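You operate a simulated robot arm through the tools that you are given. There is no shell and no other tool. Be economical: measure what you need, move in short steps, check, and stop when the job is done.

You are at the controls of a simulated robot arm. One attempt, no reset.

JOB
Two sections are low on air: bring both up with the last compressor run.
Fine: teal and pink limiters, the larger flow in the lowest section's inlet, the other in the next lowest; press the orange run button once, limiters back on their pads. Set down upright: teal limiter, pink limiter.

Only the result counts: the job must be done as asked and must still hold three seconds after the hand-in. Knocking over, shifting, dropping, spilling or breaking anything else fails it.

ROBOT AND FRAMES
A 6-joint arm with a two-finger parallel gripper, fixed in place. Base frame: the origin is at the foot of the arm, x ahead of it, y to its left, z up; the work surface is at about z = 0.84. Lengths are in m, angles in degrees, forces in N, time in s.
With the tool pointing down near the work surface it reaches from about 0.16 to 0.84 m from the base axis. Its first joint turns from -166.0 to 166.0 degrees. Payload 3.91 kg.
Tool frame: the origin (TCP) lies between the finger pads and is the grasp point; the fingertips stand 0.03 m ahead of it; z points along the fingers, y is the line along which they close. Largest opening 0.11 m; finger width 0.02, thickness 0.01; the body of the gripper, 0.048 by 0.112 m, starts 0.055 m behind the TCP.
Orientation is that of the tool frame in the base frame, as [roll, pitch, yaw] about the fixed x, y, z axes, in that order (R = Rz(yaw) Ry(pitch) Rx(roll)). With the fingers straight down and closing along the base's y, the tool's x points along the base's -x, its y along +y and its z along -z.

CONTROLS
- The arm moves only by the tool apply_moves. Its argument "targets" is a list of rows, each a list of 7 numbers: the shift along the tool's x, y, z in m, then the turn, a rotation vector about the tool's x, y, z in degrees, then the finger opening in m, from 0 to 0.11. In form: [[dx, dy, dz, rx, ry, rz, fingers], ...]. A call has 1 to 8 rows; each row shifts and turns the commanded pose from where the row before left it, along the tool's axes as they then stand. Each row takes 0.2 s and may step no farther than 0.05 m and 8.6 degrees from the row before; otherwise, or with a gripper value out of range, the whole call is refused. A pose out of reach is approached as far as the arm can. The call stops where the force on the tool passes 90 N (or 10 N more than at its start, if that is more) or the arm is blocked; 0.2 s more then pass. Each finger travels about 0.108 m/s and halts on what it meets, pressing with about 31 N; the grip force reading is that of the motor and also rises with nothing between the fingers. The clock runs only during rows and for 0.2 s after the last one: add rows that do not move to give the fingers time. It gives the time, the measured TCP pose, the force on the tool (base axes), the opening and the grip force at its end, in the units of the frame above (readings bear some noise), with the torque about the TCP (base axes, N m) and any sound that the robot's microphone picked up, and new pictures: "views" is both (left out), scene, wrist or none.
- Cameras (640 x 400 px; columns grow to the right, rows downward): "scene" is fixed at [0.3979, 0.6493, 1.5933]; the picture's right is [-0.99, -0.15, 0.00], its down [-0.08, 0.49, -0.87] and it looks along [0.13, -0.86, -0.50] (base axes); focal length 345 px, centre (320, 200). "wrist" rides on the gripper at [0.077, 0.007, -0.114] in the tool frame; the picture's right is [-0.09, 1.00, 0.00], its down [-0.80, -0.07, -0.59] and it looks along [-0.59, -0.05, 0.80] (tool axes); focal length 270 px, centre (320, 200). There is no depth. A picture from a camera that has moved, and an enlarged one, comes with that camera's place and axes in the base frame and with its lens.
- slide_trunk(by): slides the trunk up (or, below 0, down) by that many m; the arm rides with it, the base frame stays. It gives what a move gives, with no picture.
- zoom(camera, box): a new picture of the part [left, top, right, bottom] of that camera's present view, enlarged. The clock stands still meanwhile.
- sign_off(): hands the job in; it is judged then, once.

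Work in short steps. Places have to be worked out from the pictures, the camera data and where the tool is seen: move nearer, look again, correct. Check each grasp and each placing, and mend what went wrong. You have 120 turns and 200 pictures in all, those below and enlarged ones among them. Open the gripper and draw the arm clear of the work before you hand the job in, unless the task says otherwise; then end with one line.

The tools are called after ">>>" as a command line: name --pt "numbers of a row" for each row, then --argument value for the rest, lists and objects as JSON in quotes. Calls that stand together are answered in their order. apply_moves: Moves the arm, as the interface text tells. Its arguments: {"type":"object","properties":{"targets":{"type":"array","items":{"type":"array","items":{"type":"number"}}},"views":{"type":"string","enum":["both","scene","wrist","none"]}},"required":["targets"]} The other tools are called the same way: slide_trunk (by) slides the trunk up or down; zoom (camera, box) takes an enlarged picture of a part of a camera's view; sign_off () hands the job in.

At the start:

```text
time_s: 0.0
tool_pos: [0.2596, -0.3533, 1.2056]
tcp_rot: [-180.0, 0.0, 179.9]
contact_force: [-0.1, 0.4, -0.2]
moment: [-0.01, -0.01, 0.01]
finger_gap: 0.1103
grasp_force: 0.1
trunk travel left (down, up): [-0.425, 0.115]
```

scene: 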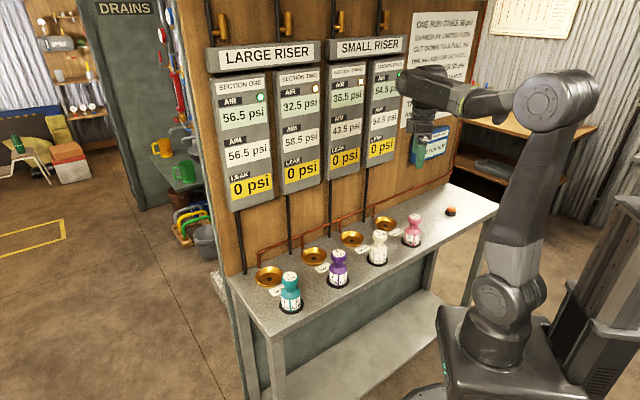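
wrist: 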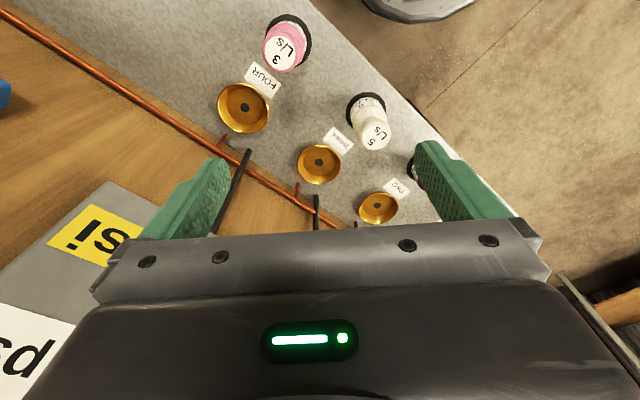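

I'll read the gauges, the sign and the limiter labels first.

>>> zoom --camera "scene" --box '[200, 30, 420, 215]'

>>> zoom --camera "scene" --box '[400, 0, 580, 112]'

>>> zoom --camera "scene" --box '[240, 190, 480, 330]'

```text
2.16 times, centred on (310, 122) of scene
camera zoom: at [0.3979, 0.6493, 1.5933], right [-0.99, -0.15, 0.0], down [-0.08, 0.49, -0.87], along [0.13, -0.86, -0.5], focal length 746 px, centre (342, 368)
```

zoom: 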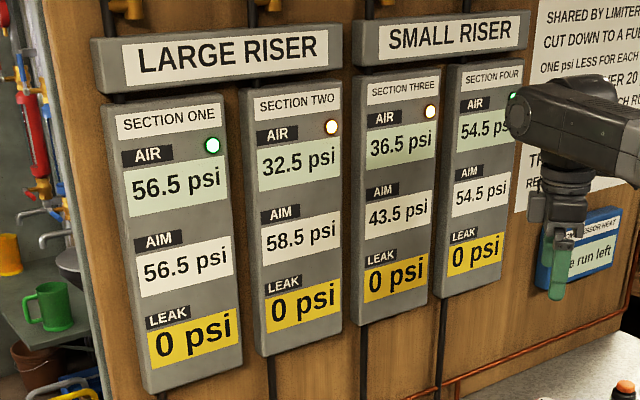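

```text
3.56 times, centred on (490, 56) of scene
camera zoom: at [0.3979, 0.6493, 1.5933], right [-0.99, -0.15, 0.0], down [-0.08, 0.49, -0.87], along [0.13, -0.86, -0.5], focal length 1226 px, centre (-284, 712)
```

zoom: 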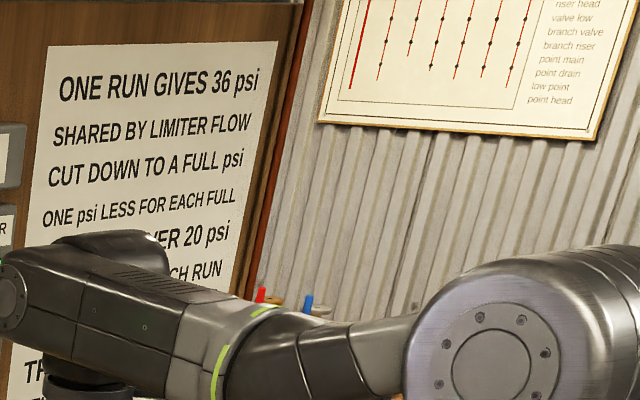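

```text
2.67 times, centred on (360, 260) of scene
camera zoom: at [0.3979, 0.6493, 1.5933], right [-0.99, -0.15, 0.0], down [-0.08, 0.49, -0.87], along [0.13, -0.86, -0.5], focal length 920 px, centre (213, 40)
```

zoom: 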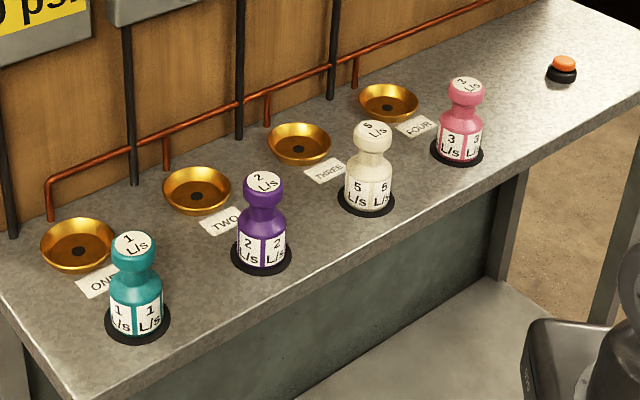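

Teal is 1 L/s and pink is 3 L/s. Section Two is lowest at 32.5 psi and Three is next at 36.5. I estimate the limiters lie on a 45° row from about (0.58,-0.03) to (0.22,-0.39). I'll turn the gripper so it closes along that row and step clear, so I can read the rest of the sign.

>>> apply_moves --pt "0 0 0 0 0 7.5 0.11" --pt "0 0 0 0 0 7.5 0.11" --pt "0 0 0 0 0 7.5 0.11" --pt "0 0 0 0 0 7.5 0.11" --pt "0 0 0 0 0 7.5 0.11" --pt "0 0 0 0 0 7.5 0.11" --pt "0 0.05 0 0 0 0 0.11" --pt "0 0.05 0 0 0 0 0.11" --views "none"

>>> apply_moves --pt "0 0.05 0 0 0 0 0.11" --pt "0 0.05 0 0 0 0 0.11" --pt "0 0.05 0 0 0 0 0.11" --pt "0 0.05 0 0 0 0 0.11" --pt "0 0.05 0 0 0 0 0.11" --pt "0 0.05 0 0 0 0 0.11" --pt "0 0.05 0 0 0 0 0.11" --pt "0 0 0 0 0 0 0.11"

>>> zoom --camera "scene" --box '[380, 0, 500, 190]'

```text
time_s: 1.8
tool_pos: [0.3306, -0.2814, 1.2085]
tcp_rot: [179.9, 0.1, 135.0]
contact_force: [0.6, 0.1, 0.1]
moment: [-0.02, 0.0, 0.01]
finger_gap: 0.1099
grasp_force: 0.1
trunk travel left (down, up): [-0.425, 0.115]
```

```text
time_s: 3.6
tool_pos: [0.5798, -0.0313, 1.2036]
tcp_rot: [179.9, 0.0, 135.1]
contact_force: [1.1, 1.3, 0.2]
moment: [-0.02, -0.01, 0.01]
finger_gap: 0.11
grasp_force: 0.0
trunk travel left (down, up): [-0.425, 0.115]
camera wrist: at [0.5292, 0.0282, 1.3171], right [0.77, 0.64, 0.0], down [0.52, -0.62, 0.59], along [0.38, -0.46, -0.8], focal length 270 px, centre (320, 200)
```

scene: 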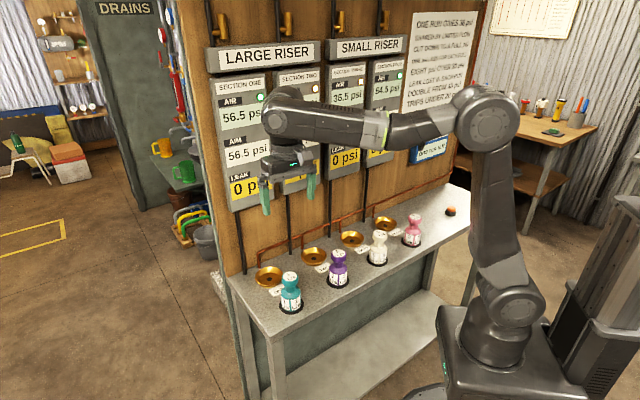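
wrist: 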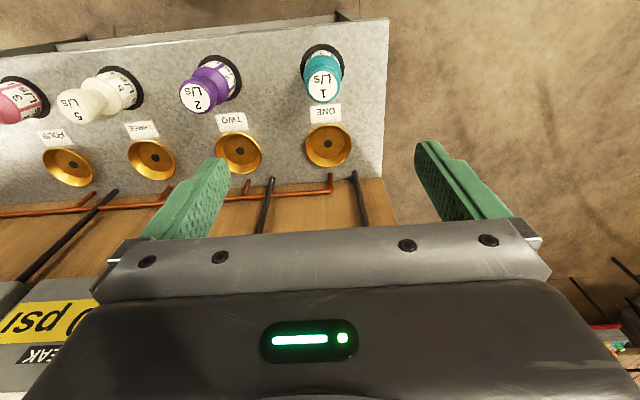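

```text
2.11 times, centred on (440, 95) of scene
camera zoom: at [0.3979, 0.6493, 1.5933], right [-0.99, -0.15, 0.0], down [-0.08, 0.49, -0.87], along [0.13, -0.86, -0.5], focal length 726 px, centre (67, 421)
```

zoom: 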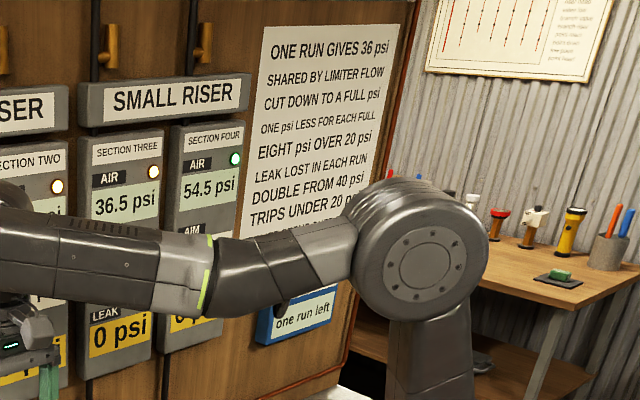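

The sign confirms the plan. Pink's 27−1=26 brings Two to 58.5, and teal's 9−2=7 brings Three to 43.5. Next I'll look at the limiter's shape and at a cup in detail.

>>> zoom --camera "scene" --box '[250, 255, 330, 320]'

>>> zoom --camera "wrist" --box '[200, 30, 380, 190]'

```text
6.15 times, centred on (290, 288) of scene
camera zoom: at [0.3979, 0.6493, 1.5933], right [-0.99, -0.15, 0.0], down [-0.08, 0.49, -0.87], along [0.13, -0.86, -0.5], focal length 2123 px, centre (505, -338)
```

zoom: 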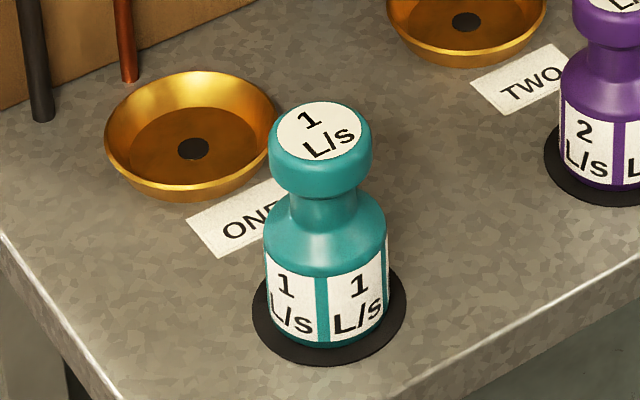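

```text
2.50 times, centred on (290, 110) of wrist
camera zoom: at [0.5292, 0.0282, 1.3171], right [0.77, 0.64, 0.0], down [0.52, -0.62, 0.59], along [0.38, -0.46, -0.8], focal length 676 px, centre (395, 425)
```

zoom: 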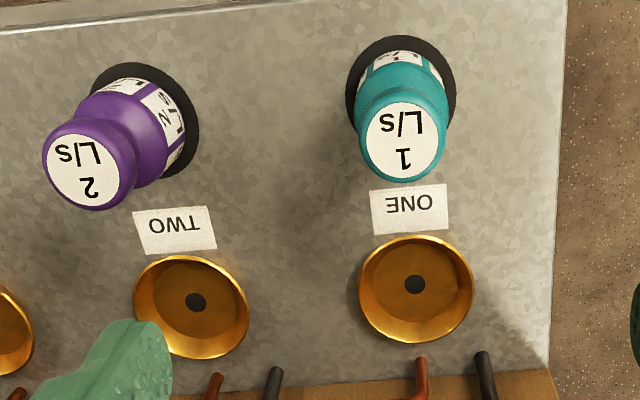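

The head is about 44 mm wide over a narrower neck, the body is about 55 mm, and the top is near z 0.94–0.95. I'll go down over the teal limiter, stop above its head and check.

>>> apply_moves --pt "0 0 0.05 0 0 0 0.11" --pt "0 0 0.05 0 0 0 0.11" --pt "0 0 0.05 0 0 0 0.11" --pt "0 0 0.045 0 0 0 0.11" --pt "0 0 0 0 0 0 0.11"

>>> zoom --camera "scene" --box '[240, 220, 340, 320]'

```text
time_s: 4.8
tool_pos: [0.5763, -0.0343, 1.011]
tcp_rot: [-180.0, 0.0, 134.9]
contact_force: [0.6, -0.6, 0.3]
moment: [0.02, -0.01, -0.02]
finger_gap: 0.1098
grasp_force: 0.2
trunk travel left (down, up): [-0.425, 0.115]
camera wrist: at [0.5252, 0.0259, 1.1248], right [0.77, 0.64, 0.0], down [0.52, -0.62, 0.59], along [0.38, -0.46, -0.8], focal length 270 px, centre (320, 200)
```

scene: 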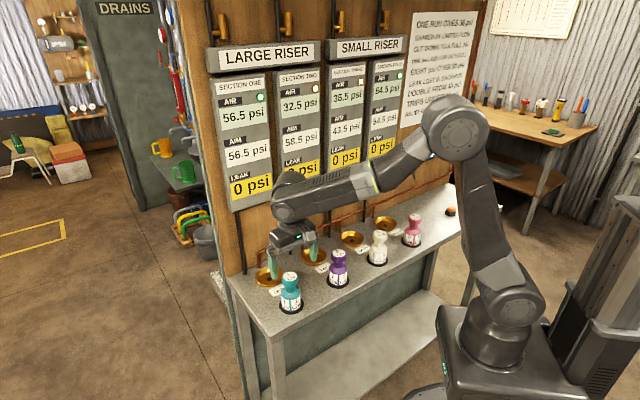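
wrist: 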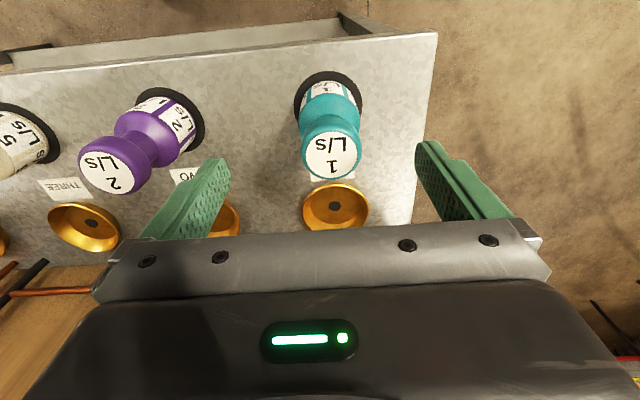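

```text
4.00 times, centred on (290, 270) of scene
camera zoom: at [0.3979, 0.6493, 1.5933], right [-0.99, -0.15, 0.0], down [-0.08, 0.49, -0.87], along [0.13, -0.86, -0.5], focal length 1380 px, centre (440, -80)
```

zoom: 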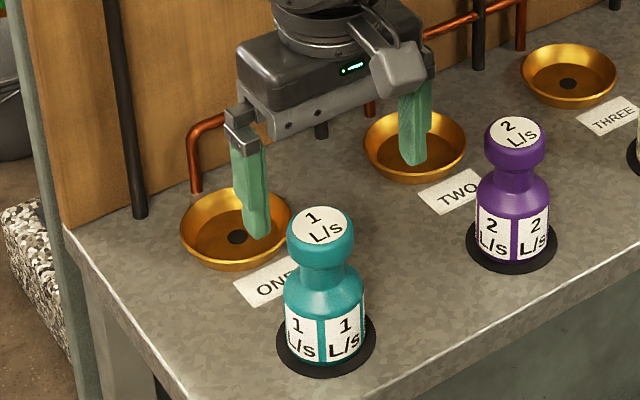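

From these views I put teal at about (0.583,-0.034) with its top near 0.953. I'll correct by about 5 mm, go down to head height and check before closing.

>>> apply_moves --pt "-0.0046 0.0046 0.03 0 0 0 0.11" --pt "0 0 0.043 0 0 0 0.11" --pt "0 0 0 0 0 0 0.11"

>>> zoom --camera "scene" --box '[240, 220, 340, 320]'

```text
time_s: 5.6
tool_pos: [0.584, -0.036, 0.9368]
tcp_rot: [179.9, 0.1, 135.0]
contact_force: [-0.6, 0.9, -0.7]
moment: [0.01, 0.01, 0.0]
finger_gap: 0.11
grasp_force: 0.1
trunk travel left (down, up): [-0.425, 0.115]
camera wrist: at [0.5329, 0.0236, 1.052], right [0.77, 0.64, 0.0], down [0.52, -0.62, 0.59], along [0.38, -0.46, -0.8], focal length 270 px, centre (320, 200)
```

scene: 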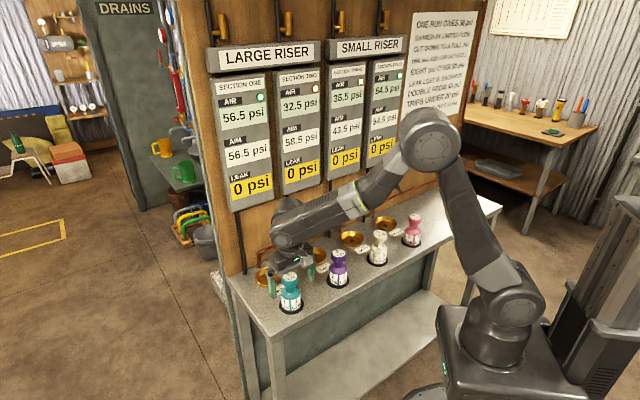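
wrist: 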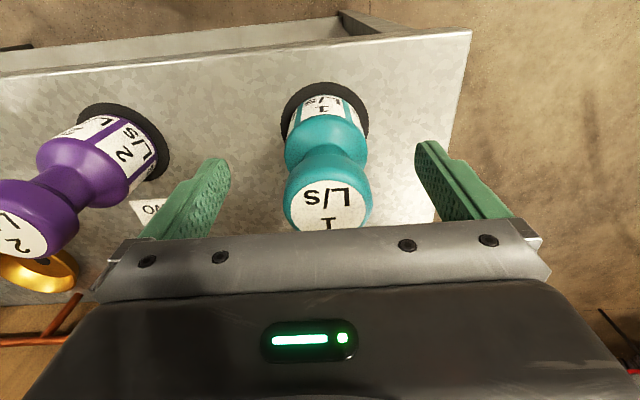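

```text
4.00 times, centred on (290, 270) of scene
camera zoom: at [0.3979, 0.6493, 1.5933], right [-0.99, -0.15, 0.0], down [-0.08, 0.49, -0.87], along [0.13, -0.86, -0.5], focal length 1380 px, centre (440, -80)
```

zoom: 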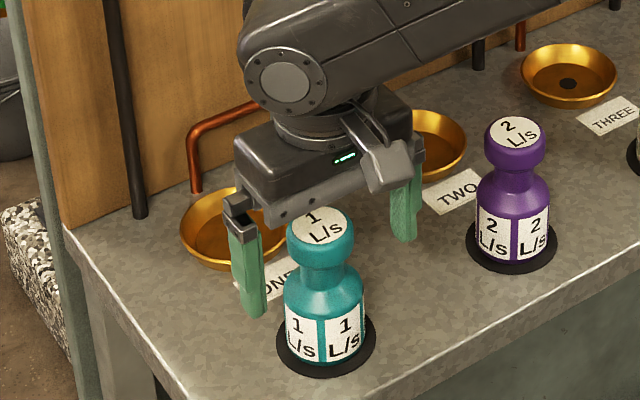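

The limiter is centred within about 3 mm. I'll make that small correction and close.

>>> apply_moves --pt "-0.003 0.002 0 0 0 0 0.11" --pt "0 0 0 0 0 0 0.07" --pt "0 0 0 0 0 0 0.03" --pt "0 0 0 0 0 0 0.02" --pt "0 0 0 0 0 0 0.02"

```text
time_s: 6.8
tool_pos: [0.5859, -0.036, 0.9379]
tcp_rot: [-180.0, 0.0, 134.9]
contact_force: [-0.1, 1.0, 1.7]
moment: [-0.02, -0.03, -0.04]
finger_gap: 0.0452
grasp_force: 30.8
trunk travel left (down, up): [-0.425, 0.115]
camera wrist: at [0.5366, 0.0228, 1.0524], right [0.77, 0.64, 0.0], down [0.52, -0.62, 0.59], along [0.38, -0.46, -0.8], focal length 270 px, centre (320, 200)
```

scene: 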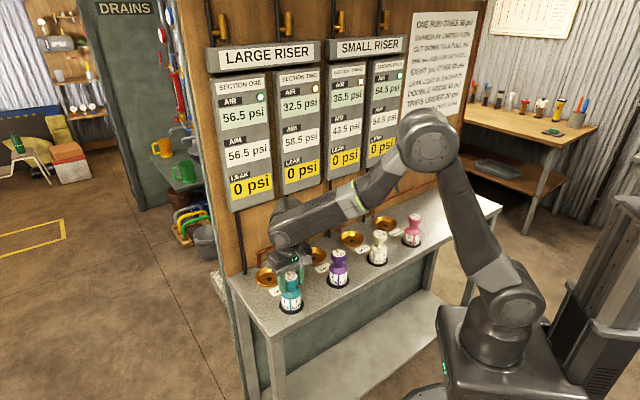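
wrist: 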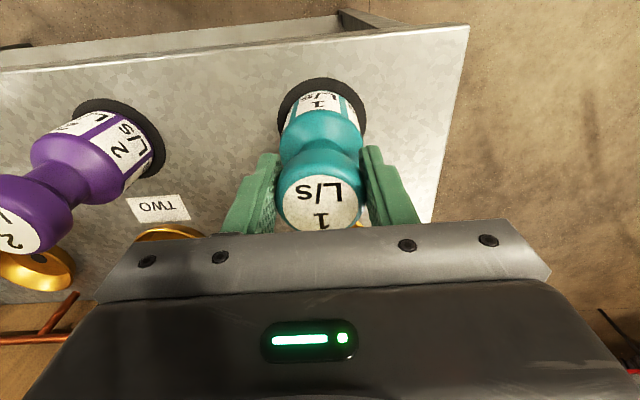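

Gap 0.045 at 31 N, so the head is held. I'll lift straight up and check that the limiter comes with it.

>>> apply_moves --pt "0 0 -0.02 0 0 0 0.02" --pt "0 0 -0.045 0 0 0 0.02" --pt "0 0 -0.045 0 0 0 0.02" --pt "0 0 -0.045 0 0 0 0.02" --pt "0 0 0 0 0 0 0.02"

>>> zoom --camera "scene" --box '[220, 120, 420, 320]'

```text
time_s: 8.0
tool_pos: [0.5847, -0.0351, 1.0904]
tcp_rot: [180.0, 0.0, 135.0]
contact_force: [-0.2, 0.4, -3.6]
moment: [-0.01, 0.0, -0.01]
finger_gap: 0.0451
grasp_force: 30.6
trunk travel left (down, up): [-0.425, 0.115]
camera wrist: at [0.535, 0.0251, 1.2059], right [0.77, 0.64, 0.0], down [0.52, -0.62, 0.59], along [0.38, -0.46, -0.8], focal length 270 px, centre (320, 200)
```

scene: 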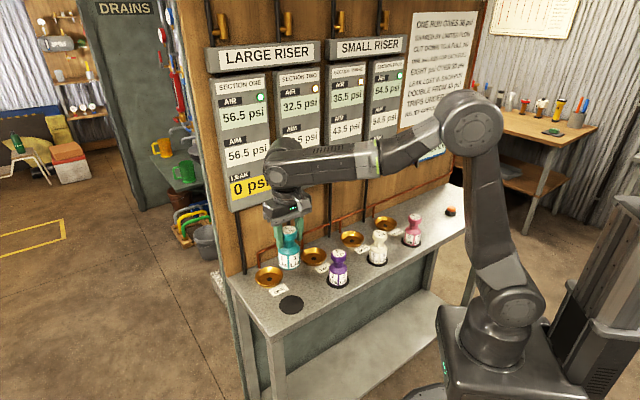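
wrist: 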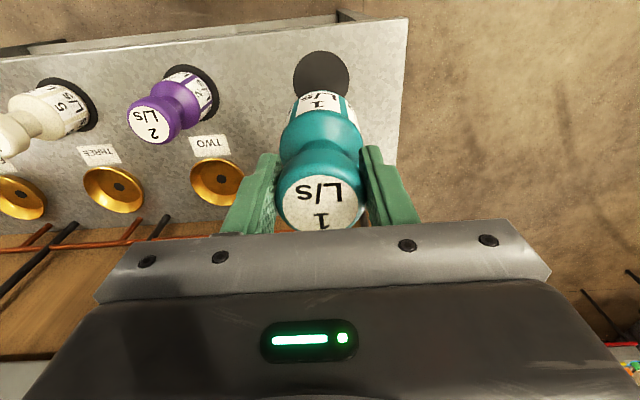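

```text
2.00 times, centred on (320, 220) of scene
camera zoom: at [0.3979, 0.6493, 1.5933], right [-0.99, -0.15, 0.0], down [-0.08, 0.49, -0.87], along [0.13, -0.86, -0.5], focal length 690 px, centre (320, 160)
```

zoom: 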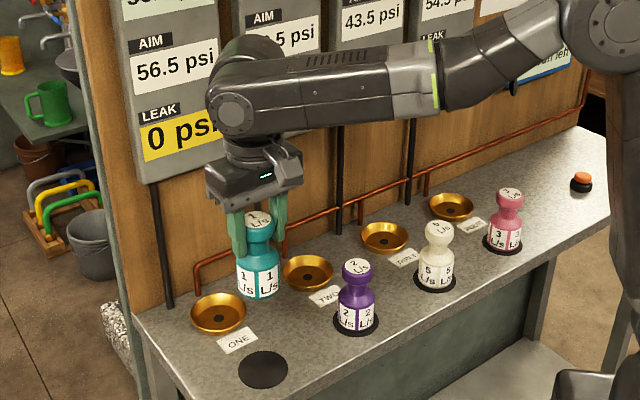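

Teal came up cleanly. At the inlets, though, the wrist joint would sit at gauge-panel height (about 1.10) and only about 4 cm from the panels. I'll set teal back on its pad and re-grip with the hand leaning about 18° away from the wall.

>>> apply_moves --pt "0 0 0.045 0 0 0 0.02" --pt "0 0 0.045 0 0 0 0.02" --pt "0 0 0.045 0 0 0 0.02" --pt "0 0 0.012 0 0 0 0.02" --pt "0 0 0.007 0 0 0 0.02" --pt "0 0 0 0 0 0 0.02"

```text
time_s: 9.4
tool_pos: [0.5873, -0.0352, 0.9387]
tcp_rot: [179.9, 0.1, 134.9]
contact_force: [1.1, -0.4, -2.8]
moment: [0.01, -0.01, -0.02]
finger_gap: 0.0453
grasp_force: 30.4
trunk travel left (down, up): [-0.425, 0.115]
camera wrist: at [0.5372, 0.0241, 1.0533], right [0.77, 0.64, 0.0], down [0.52, -0.62, 0.59], along [0.38, -0.46, -0.8], focal length 270 px, centre (320, 200)
```

scene: 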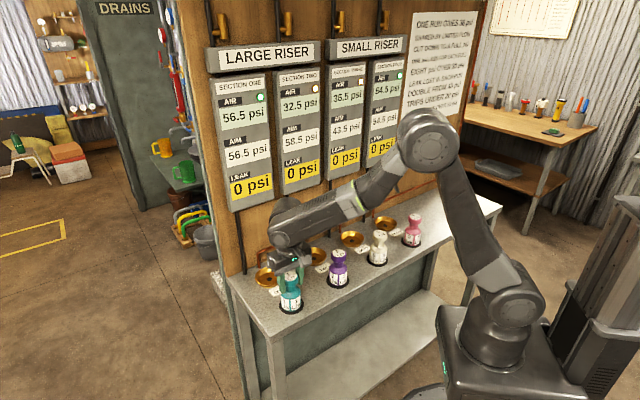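
wrist: 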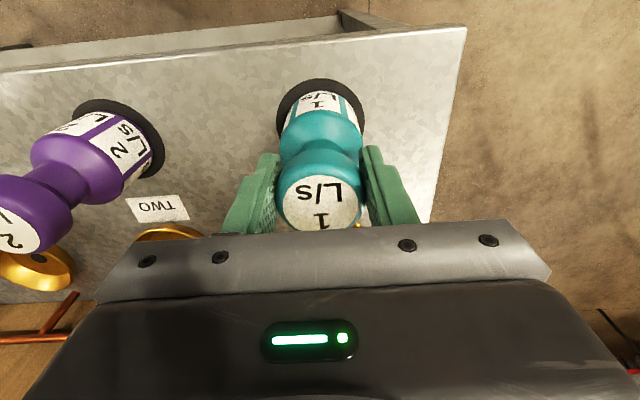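

The load still reads -2.8 N, so it's hanging or barely touching. I'll lower it another millimetre or so until it bears.

>>> apply_moves --pt "0 0 0.0012 0 0 0 0.02" --pt "0 0 0 0 0 0 0.02" --views "none"

```text
time_s: 10.0
tool_pos: [0.5854, -0.0353, 0.9379]
tcp_rot: [-180.0, 0.1, 135.1]
contact_force: [0.6, 0.6, -3.1]
moment: [0.04, 0.03, -0.02]
finger_gap: 0.0451
grasp_force: 31.1
trunk travel left (down, up): [-0.425, 0.115]
```

>>> apply_moves --pt "0 0 0.0012 0 0 0 0.02" --pt "0 0 0 0 0 0 0.02" --views "none"

```text
time_s: 10.6
tool_pos: [0.5861, -0.0353, 0.938]
tcp_rot: [179.9, 0.0, 135.1]
contact_force: [0.7, 1.0, 11.0]
moment: [-0.11, 0.16, 0.0]
finger_gap: 0.0452
grasp_force: 30.9
trunk travel left (down, up): [-0.425, 0.115]
```

It's seated, with +11 N from the table. I'll release, lean the hand 18° away from the wall about the TCP, and look.

>>> apply_moves --pt "0 0 0 0 0 0 0.05" --pt "0 0 0 0 0 0 0.08" --pt "0 0 0 0 0 0 0.11" --pt "0 0 0 0 -6 0 0.11" --pt "0 0 0 0 -6 0 0.11" --pt "0 0 0 0 -6 0 0.11" --pt "0 0 0 0 0 0 0.11"

>>> zoom --camera "scene" --box '[240, 220, 340, 320]'

```text
time_s: 12.2
tool_pos: [0.5871, -0.0354, 0.9382]
tcp_rot: [179.9, 18.2, 135.0]
contact_force: [-0.4, 0.6, -0.2]
moment: [0.01, 0.0, 0.02]
finger_gap: 0.1097
grasp_force: 0.1
trunk travel left (down, up): [-0.425, 0.115]
camera wrist: at [0.5146, 0.0466, 1.0226], right [0.76, 0.65, 0.03], down [0.36, -0.46, 0.81], along [0.54, -0.61, -0.58], focal length 270 px, centre (320, 200)
```

scene: 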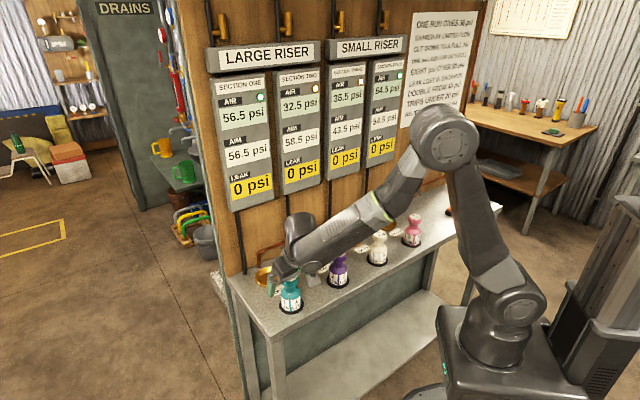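
wrist: 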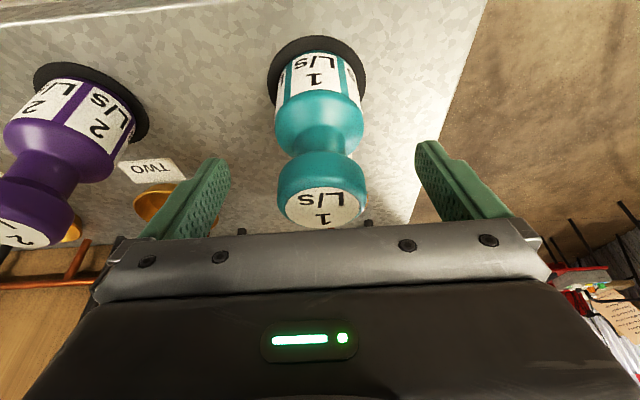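

```text
4.00 times, centred on (290, 270) of scene
camera zoom: at [0.3979, 0.6493, 1.5933], right [-0.99, -0.15, 0.0], down [-0.08, 0.49, -0.87], along [0.13, -0.86, -0.5], focal length 1380 px, centre (440, -80)
```

zoom: 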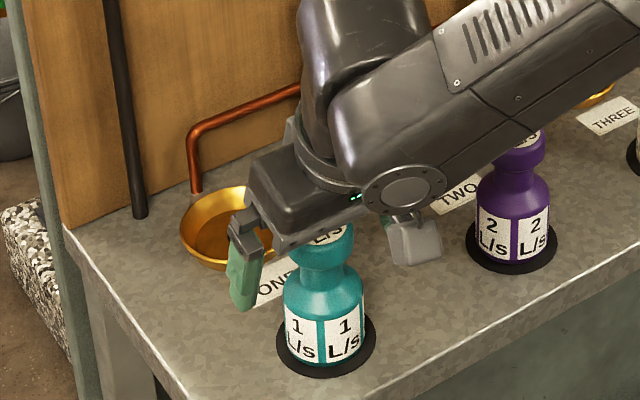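

Limiter and TCP still line up, and nothing was touched. I'll close on the head with the leaning hand, then lift 10 mm.

>>> apply_moves --pt "0 0 0 0 0 0 0.07" --pt "0 0 0 0 0 0 0.03" --pt "0 0 0 0 0 0 0.02" --pt "0 0 0 0 0 0 0.02" --views "none"

>>> apply_moves --pt "-0.0062 0 -0.019 0 0 0 0.02" --pt "-0.0139 0 -0.0428 0 0 0 0.02" --pt "-0.0139 0 -0.0428 0 0 0 0.02" --pt "-0.0139 0 -0.0428 0 0 0 0.02" --pt "0 0 0 0 0 0 0.02"

>>> zoom --camera "scene" --box '[220, 120, 420, 320]'

```text
time_s: 13.2
tool_pos: [0.5873, -0.0355, 0.9375]
tcp_rot: [-180.0, 18.0, 135.0]
contact_force: [1.0, -0.2, 0.1]
moment: [-0.09, -0.04, 0.0]
finger_gap: 0.0453
grasp_force: 31.5
trunk travel left (down, up): [-0.425, 0.115]
```

```text
time_s: 14.4
tool_pos: [0.5858, -0.0371, 1.0907]
tcp_rot: [180.0, 18.0, 135.0]
contact_force: [0.7, -0.3, -3.4]
moment: [0.03, 0.01, -0.01]
finger_gap: 0.0453
grasp_force: 31.1
trunk travel left (down, up): [-0.425, 0.115]
camera wrist: at [0.5134, 0.0454, 1.1759], right [0.76, 0.65, 0.03], down [0.36, -0.46, 0.81], along [0.54, -0.61, -0.58], focal length 270 px, centre (320, 200)
```

scene: 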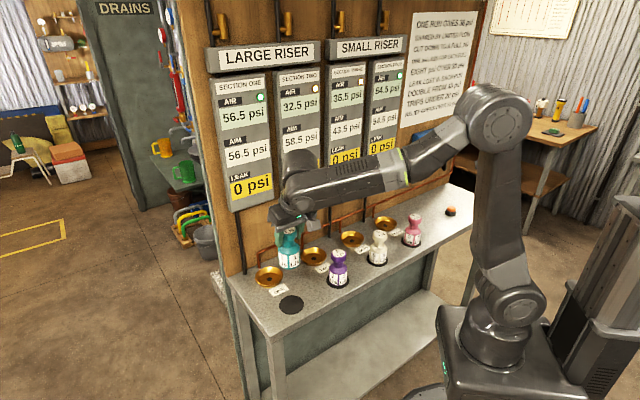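
wrist: 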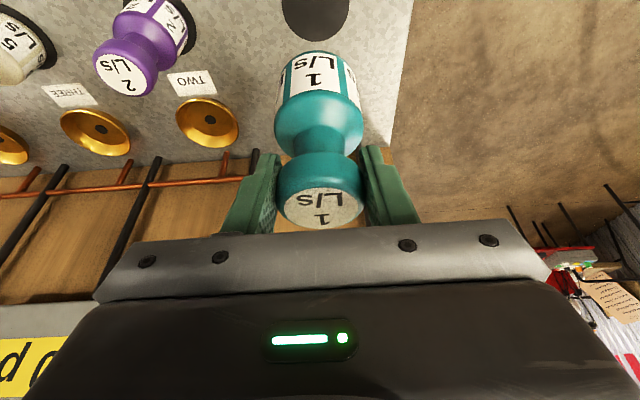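

```text
2.00 times, centred on (320, 220) of scene
camera zoom: at [0.3979, 0.6493, 1.5933], right [-0.99, -0.15, 0.0], down [-0.08, 0.49, -0.87], along [0.13, -0.86, -0.5], focal length 690 px, centre (320, 160)
```

zoom: 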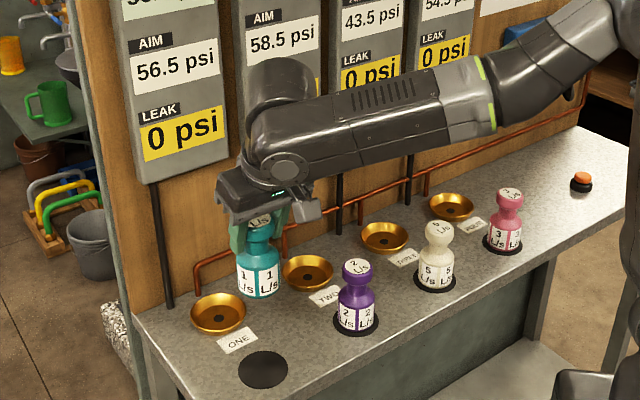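

Teal is held upright with its bottom near 0.99, clear of the tops at 0.955. I'll travel along the row until I'm level with inlet Three.

>>> apply_moves --pt "0 -0.048 0 0 0 0 0.02" --pt "0 -0.048 0 0 0 0 0.02" --pt "0 -0.048 0 0 0 0 0.02" --pt "0 -0.048 0 0 0 0 0.02" --pt "0 -0.048 0 0 0 0 0.02" --pt "0 -0.048 0 0 0 0 0.02" --pt "0 -0.048 0 0 0 0 0.02" --pt "0 0 0 0 0 0 0.02"

>>> zoom --camera "scene" --box '[260, 120, 460, 320]'

```text
time_s: 16.2
tool_pos: [0.3511, -0.2756, 1.0932]
tcp_rot: [-180.0, 17.9, 134.9]
contact_force: [-0.5, -0.2, -2.5]
moment: [-0.03, 0.02, -0.02]
finger_gap: 0.0453
grasp_force: 31.1
trunk travel left (down, up): [-0.425, 0.115]
camera wrist: at [0.2784, -0.1945, 1.1779], right [0.76, 0.65, 0.03], down [0.36, -0.46, 0.81], along [0.54, -0.61, -0.58], focal length 270 px, centre (320, 200)
```

scene: 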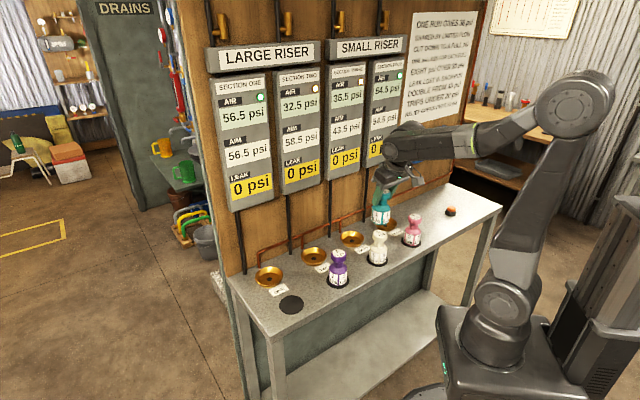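
wrist: 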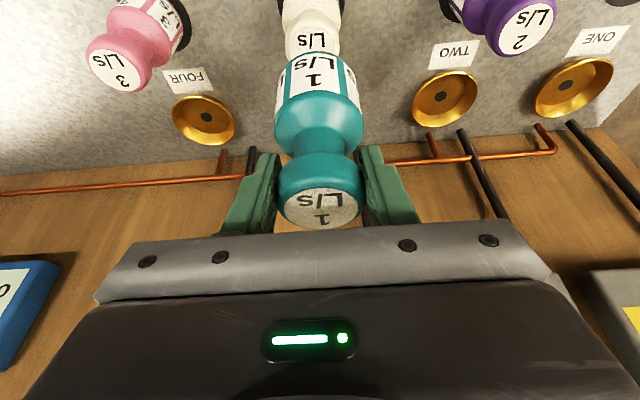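

```text
2.00 times, centred on (360, 220) of scene
camera zoom: at [0.3979, 0.6493, 1.5933], right [-0.99, -0.15, 0.0], down [-0.08, 0.49, -0.87], along [0.13, -0.86, -0.5], focal length 690 px, centre (240, 160)
```

zoom: 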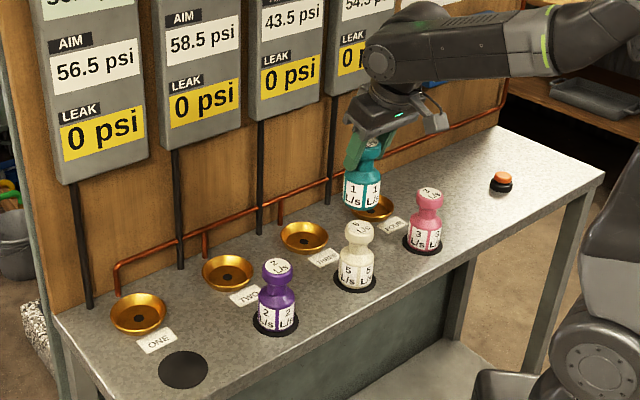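

Both wrist views put inlet Three at about (0.440,-0.366). I'll move over it and partly down, then check alignment and the clearance to the wall.

>>> apply_moves --pt "-0.0402 0 0.0131 0 0 0 0.02" --pt "-0.0402 -0.0024 0.0131 0 0 0 0.02" --pt "-0.034 0 0.0321 0 0 0 0.02" --pt "0.0139 0 0.0428 0 0 0 0.02" --pt "0 0 0 0 0 0 0.02"

>>> zoom --camera "scene" --box '[300, 170, 420, 290]'

>>> zoom --camera "wrist" --box '[220, 40, 420, 240]'

```text
time_s: 17.4
tool_pos: [0.4395, -0.3636, 1.0257]
tcp_rot: [180.0, 18.0, 134.9]
contact_force: [-0.6, -0.1, -2.5]
moment: [0.0, 0.02, 0.0]
finger_gap: 0.0449
grasp_force: 30.9
trunk travel left (down, up): [-0.425, 0.115]
camera wrist: at [0.3669, -0.2823, 1.1111], right [0.76, 0.65, 0.03], down [0.36, -0.46, 0.81], along [0.54, -0.61, -0.58], focal length 270 px, centre (320, 200)
```

scene: 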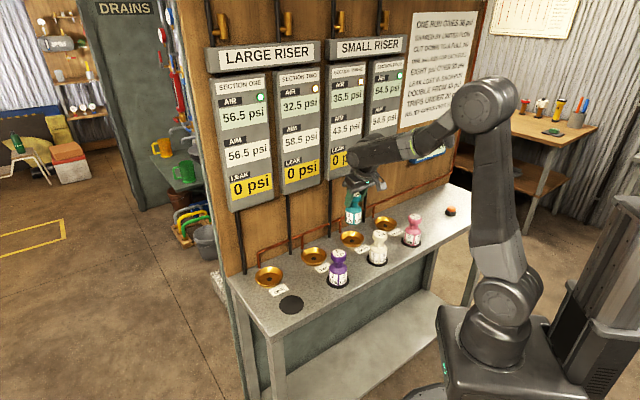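
wrist: 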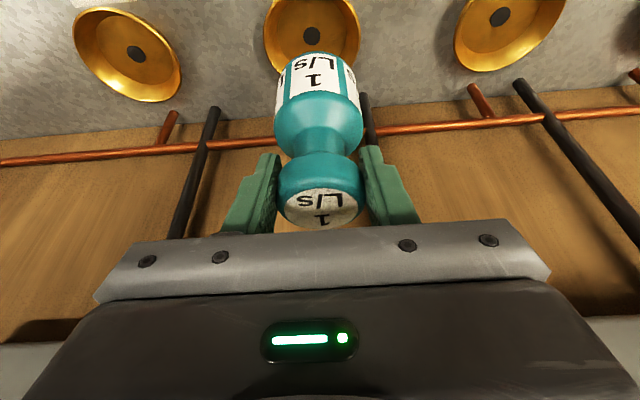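

```text
3.33 times, centred on (360, 230) of scene
camera zoom: at [0.3979, 0.6493, 1.5933], right [-0.99, -0.15, 0.0], down [-0.08, 0.49, -0.87], along [0.13, -0.86, -0.5], focal length 1150 px, centre (187, 100)
```

zoom: 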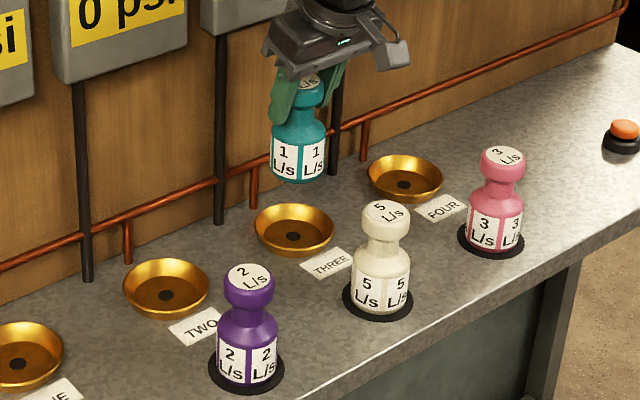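

```text
2.00 times, centred on (320, 140) of wrist
camera zoom: at [0.3669, -0.2823, 1.1111], right [0.76, 0.65, 0.03], down [0.36, -0.46, 0.81], along [0.54, -0.61, -0.58], focal length 541 px, centre (320, 320)
```

zoom: 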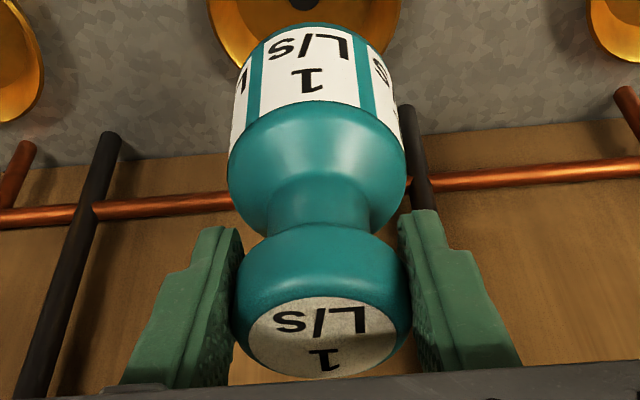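

Two independent estimates average to (0.439,-0.366). I'm within a few mm, so I'll nudge slightly and descend to just above the rim.

>>> apply_moves --pt "-0.0014 -0.0016 0.0005 0 0 0 0.02" --pt "0.0139 0 0.0428 0 0 0 0.02" --pt "0 0 0 0 0 0 0.02"

>>> zoom --camera "scene" --box '[320, 200, 400, 280]'

>>> zoom --camera "wrist" --box '[220, 0, 420, 120]'

```text
time_s: 18.2
tool_pos: [0.4371, -0.3704, 0.9827]
tcp_rot: [180.0, 18.0, 134.9]
contact_force: [0.4, 0.1, -3.1]
moment: [-0.02, -0.01, -0.01]
finger_gap: 0.0451
grasp_force: 31.3
trunk travel left (down, up): [-0.425, 0.115]
camera wrist: at [0.3646, -0.2872, 1.0676], right [0.76, 0.65, 0.03], down [0.36, -0.46, 0.81], along [0.54, -0.61, -0.58], focal length 270 px, centre (320, 200)
```

scene: 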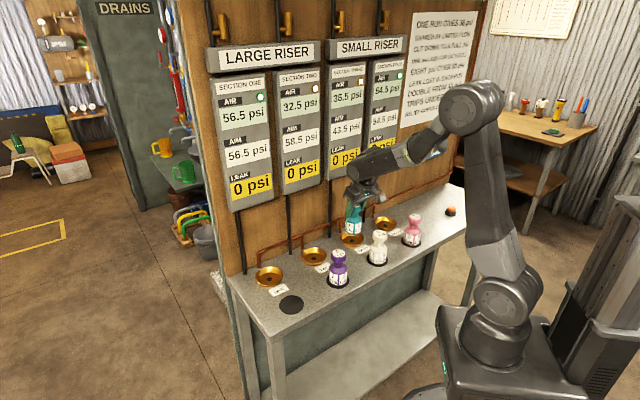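
wrist: 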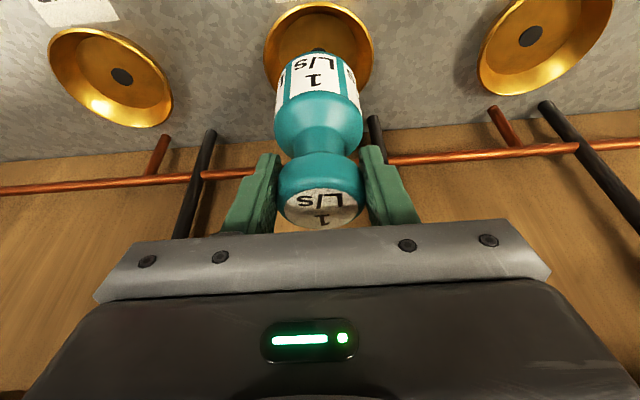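

```text
5.00 times, centred on (360, 240) of scene
camera zoom: at [0.3979, 0.6493, 1.5933], right [-0.99, -0.15, 0.0], down [-0.08, 0.49, -0.87], along [0.13, -0.86, -0.5], focal length 1725 px, centre (120, 0)
```

zoom: 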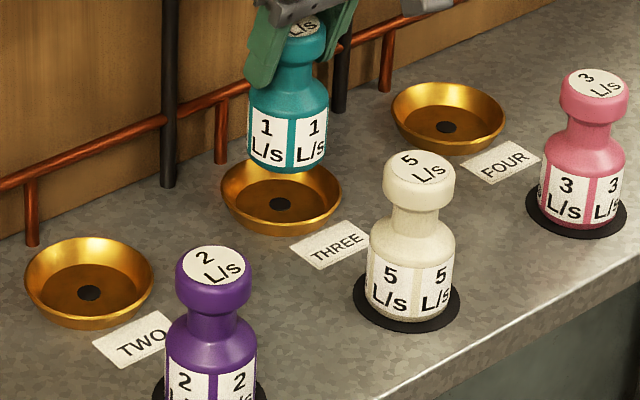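

```text
3.20 times, centred on (320, 60) of wrist
camera zoom: at [0.3646, -0.2872, 1.0676], right [0.76, 0.65, 0.03], down [0.36, -0.46, 0.81], along [0.54, -0.61, -0.58], focal length 865 px, centre (320, 648)
```

zoom: 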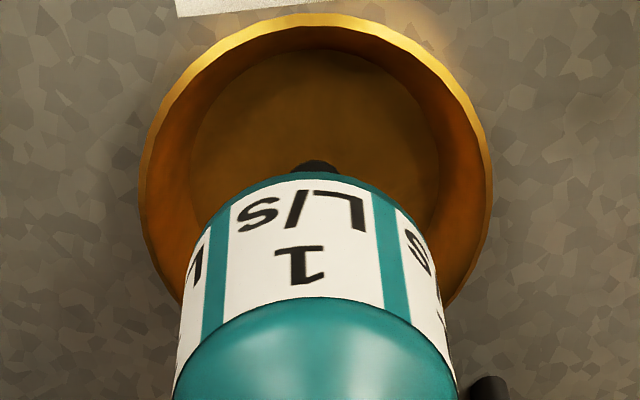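

Both views agree that I'm about 2–3 mm too far wallward and about 3 mm short along the row. I'll correct that and go down 20 mm.

>>> apply_moves --pt "0.0024 0.003 -0.0008 0 0 0 0.02" --pt "0.0062 0 0.019 0 0 0 0.02" --pt "0 0 0 0 0 0 0.02"

>>> zoom --camera "scene" --box '[320, 200, 400, 280]'

>>> zoom --camera "wrist" --box '[220, 0, 420, 120]'

```text
time_s: 19.0
tool_pos: [0.4391, -0.3632, 0.9617]
tcp_rot: [-180.0, 18.0, 134.9]
contact_force: [0.1, 0.7, -4.2]
moment: [0.01, -0.01, -0.01]
finger_gap: 0.0451
grasp_force: 30.5
trunk travel left (down, up): [-0.425, 0.115]
camera wrist: at [0.3659, -0.2821, 1.0474], right [0.76, 0.65, 0.03], down [0.36, -0.46, 0.81], along [0.54, -0.61, -0.58], focal length 270 px, centre (320, 200)
```

scene: 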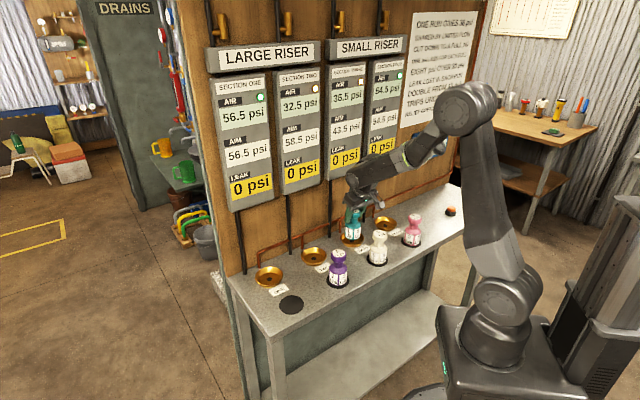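
wrist: 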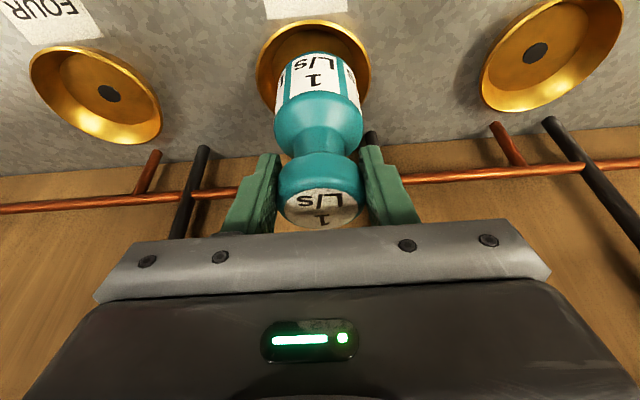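

```text
5.00 times, centred on (360, 240) of scene
camera zoom: at [0.3979, 0.6493, 1.5933], right [-0.99, -0.15, 0.0], down [-0.08, 0.49, -0.87], along [0.13, -0.86, -0.5], focal length 1725 px, centre (120, 0)
```

zoom: 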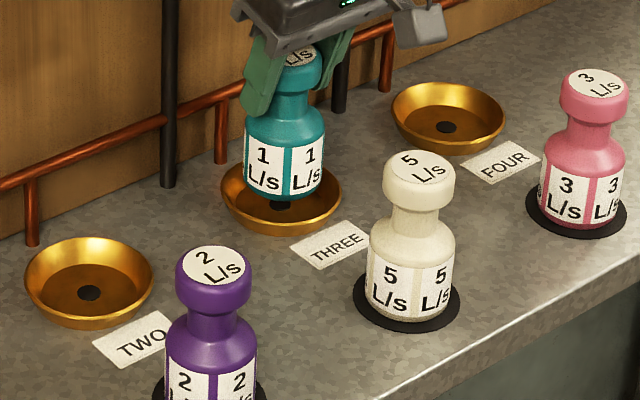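

```text
3.20 times, centred on (320, 60) of wrist
camera zoom: at [0.3659, -0.2821, 1.0474], right [0.76, 0.65, 0.03], down [0.36, -0.46, 0.81], along [0.54, -0.61, -0.58], focal length 865 px, centre (320, 648)
```

zoom: 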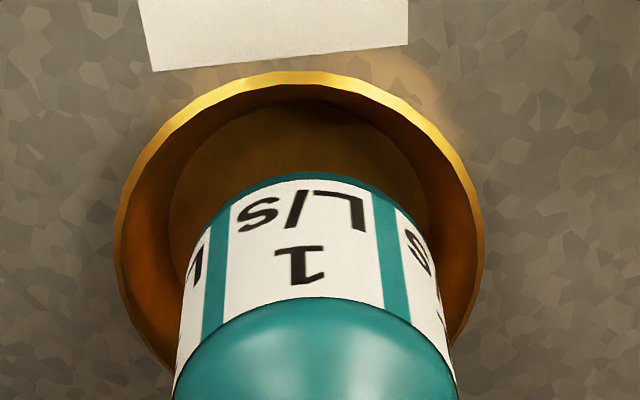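

Lateral alignment is now within about 1–2 mm. I'll move 1.5 mm away from the wall and lower gently, watching the forces.

>>> apply_moves --pt "0.0014 -0.0007 -0.0005 0 0 0 0.02" --pt "0.0031 0 0.0095 0 0 0 0.02" --pt "0 0 0 0 0 0 0.02"

>>> zoom --camera "scene" --box '[335, 205, 385, 255]'

>>> zoom --camera "wrist" --box '[220, 0, 420, 120]'

```text
time_s: 19.8
tool_pos: [0.4366, -0.3607, 0.9512]
tcp_rot: [179.9, 18.1, 135.0]
contact_force: [1.1, 0.4, -2.0]
moment: [-0.01, 0.02, 0.0]
finger_gap: 0.0451
grasp_force: 31.2
trunk travel left (down, up): [-0.425, 0.115]
camera wrist: at [0.3637, -0.2796, 1.0367], right [0.76, 0.65, 0.03], down [0.36, -0.46, 0.81], along [0.54, -0.61, -0.58], focal length 270 px, centre (320, 200)
```

scene: 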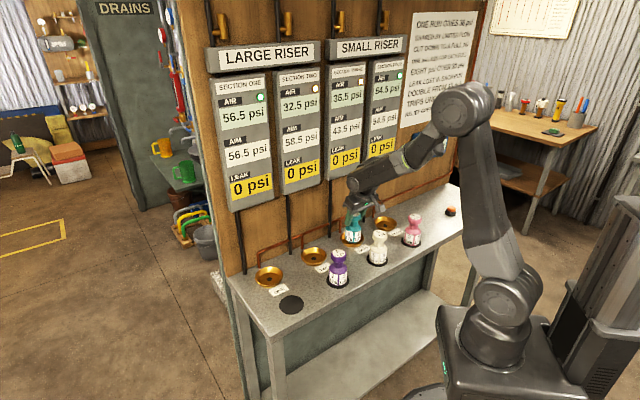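
wrist: 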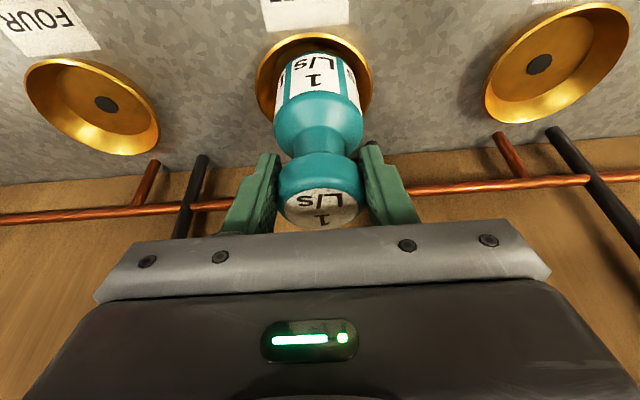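

```text
8.00 times, centred on (360, 230) of scene
camera zoom: at [0.3979, 0.6493, 1.5933], right [-0.99, -0.15, 0.0], down [-0.08, 0.49, -0.87], along [0.13, -0.86, -0.5], focal length 2760 px, centre (0, -40)
```

zoom: 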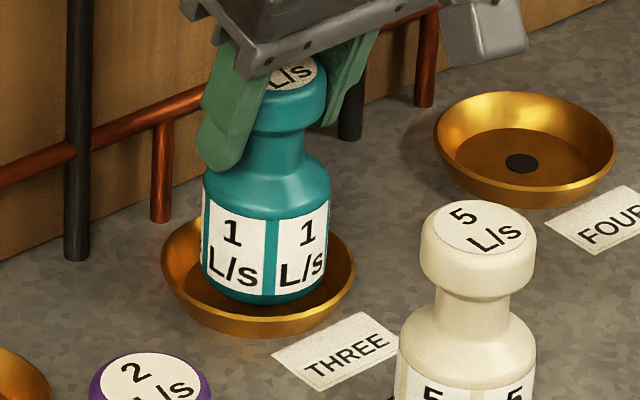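

```text
3.20 times, centred on (320, 60) of wrist
camera zoom: at [0.3637, -0.2796, 1.0367], right [0.76, 0.65, 0.03], down [0.36, -0.46, 0.81], along [0.54, -0.61, -0.58], focal length 865 px, centre (320, 648)
```

zoom: 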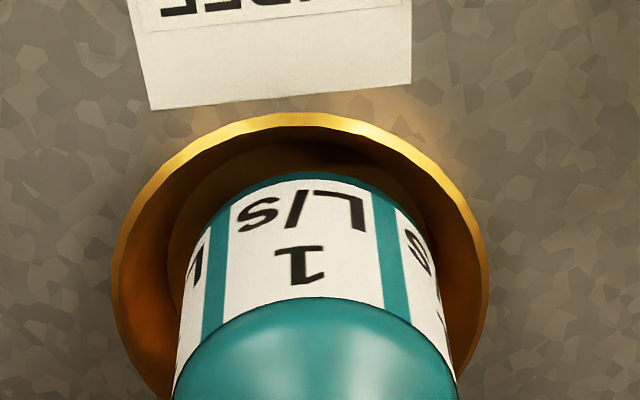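

The limiter is still off the bowl's centre. The scene columns and the wrist rim gap together ask for about 7 mm wallward. I'll raise slightly, shift, lower and re-check.

>>> apply_moves --pt "-0.0025 0 -0.0076 0 0 0 0.02" --pt "-0.0067 -0.001 0.0022 0 0 0 0.02" --pt "0.0025 0 0.0076 0 0 0 0.02" --pt "0 0 0 0 0 0 0.02"

>>> zoom --camera "scene" --box '[335, 205, 385, 255]'

>>> zoom --camera "wrist" --box '[220, 0, 420, 120]'

```text
time_s: 20.8
tool_pos: [0.4388, -0.3679, 0.9522]
tcp_rot: [180.0, 18.0, 135.0]
contact_force: [-0.3, 0.0, -2.3]
moment: [0.0, 0.06, -0.01]
finger_gap: 0.0451
grasp_force: 31.0
trunk travel left (down, up): [-0.425, 0.115]
camera wrist: at [0.3671, -0.2859, 1.0368], right [0.76, 0.65, 0.03], down [0.36, -0.46, 0.81], along [0.54, -0.61, -0.58], focal length 270 px, centre (320, 200)
```

scene: 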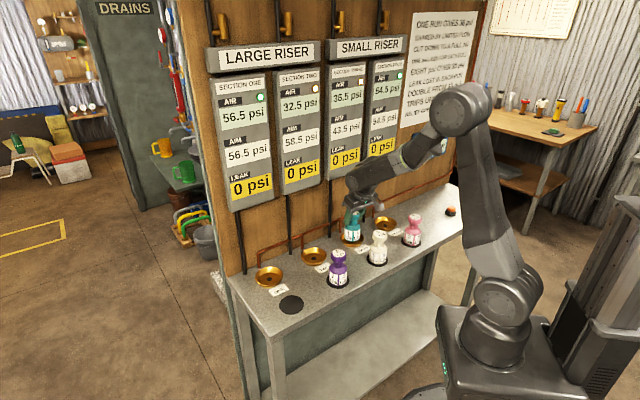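
wrist: 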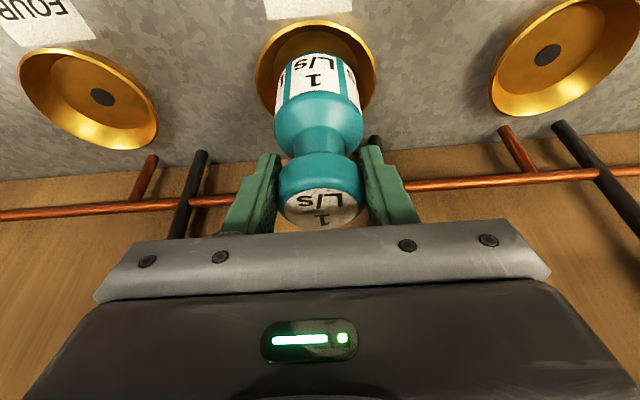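

```text
8.00 times, centred on (360, 230) of scene
camera zoom: at [0.3979, 0.6493, 1.5933], right [-0.99, -0.15, 0.0], down [-0.08, 0.49, -0.87], along [0.13, -0.86, -0.5], focal length 2760 px, centre (0, -40)
```

zoom: 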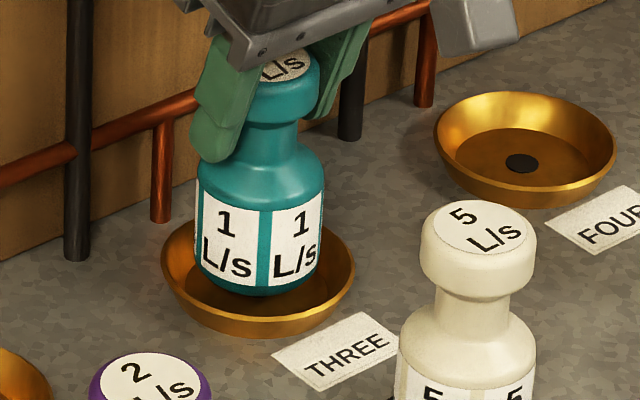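

```text
3.20 times, centred on (320, 60) of wrist
camera zoom: at [0.3671, -0.2859, 1.0368], right [0.76, 0.65, 0.03], down [0.36, -0.46, 0.81], along [0.54, -0.61, -0.58], focal length 865 px, centre (320, 648)
```

zoom: 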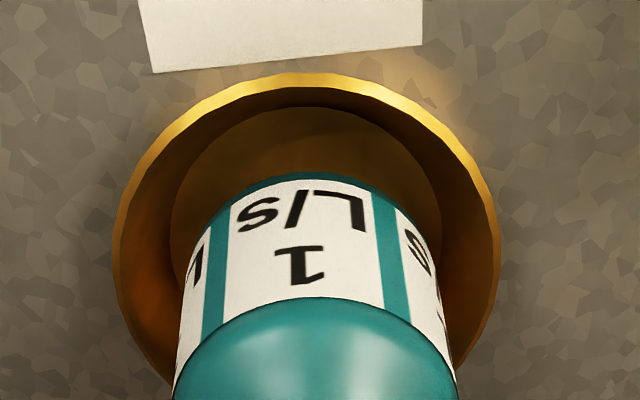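

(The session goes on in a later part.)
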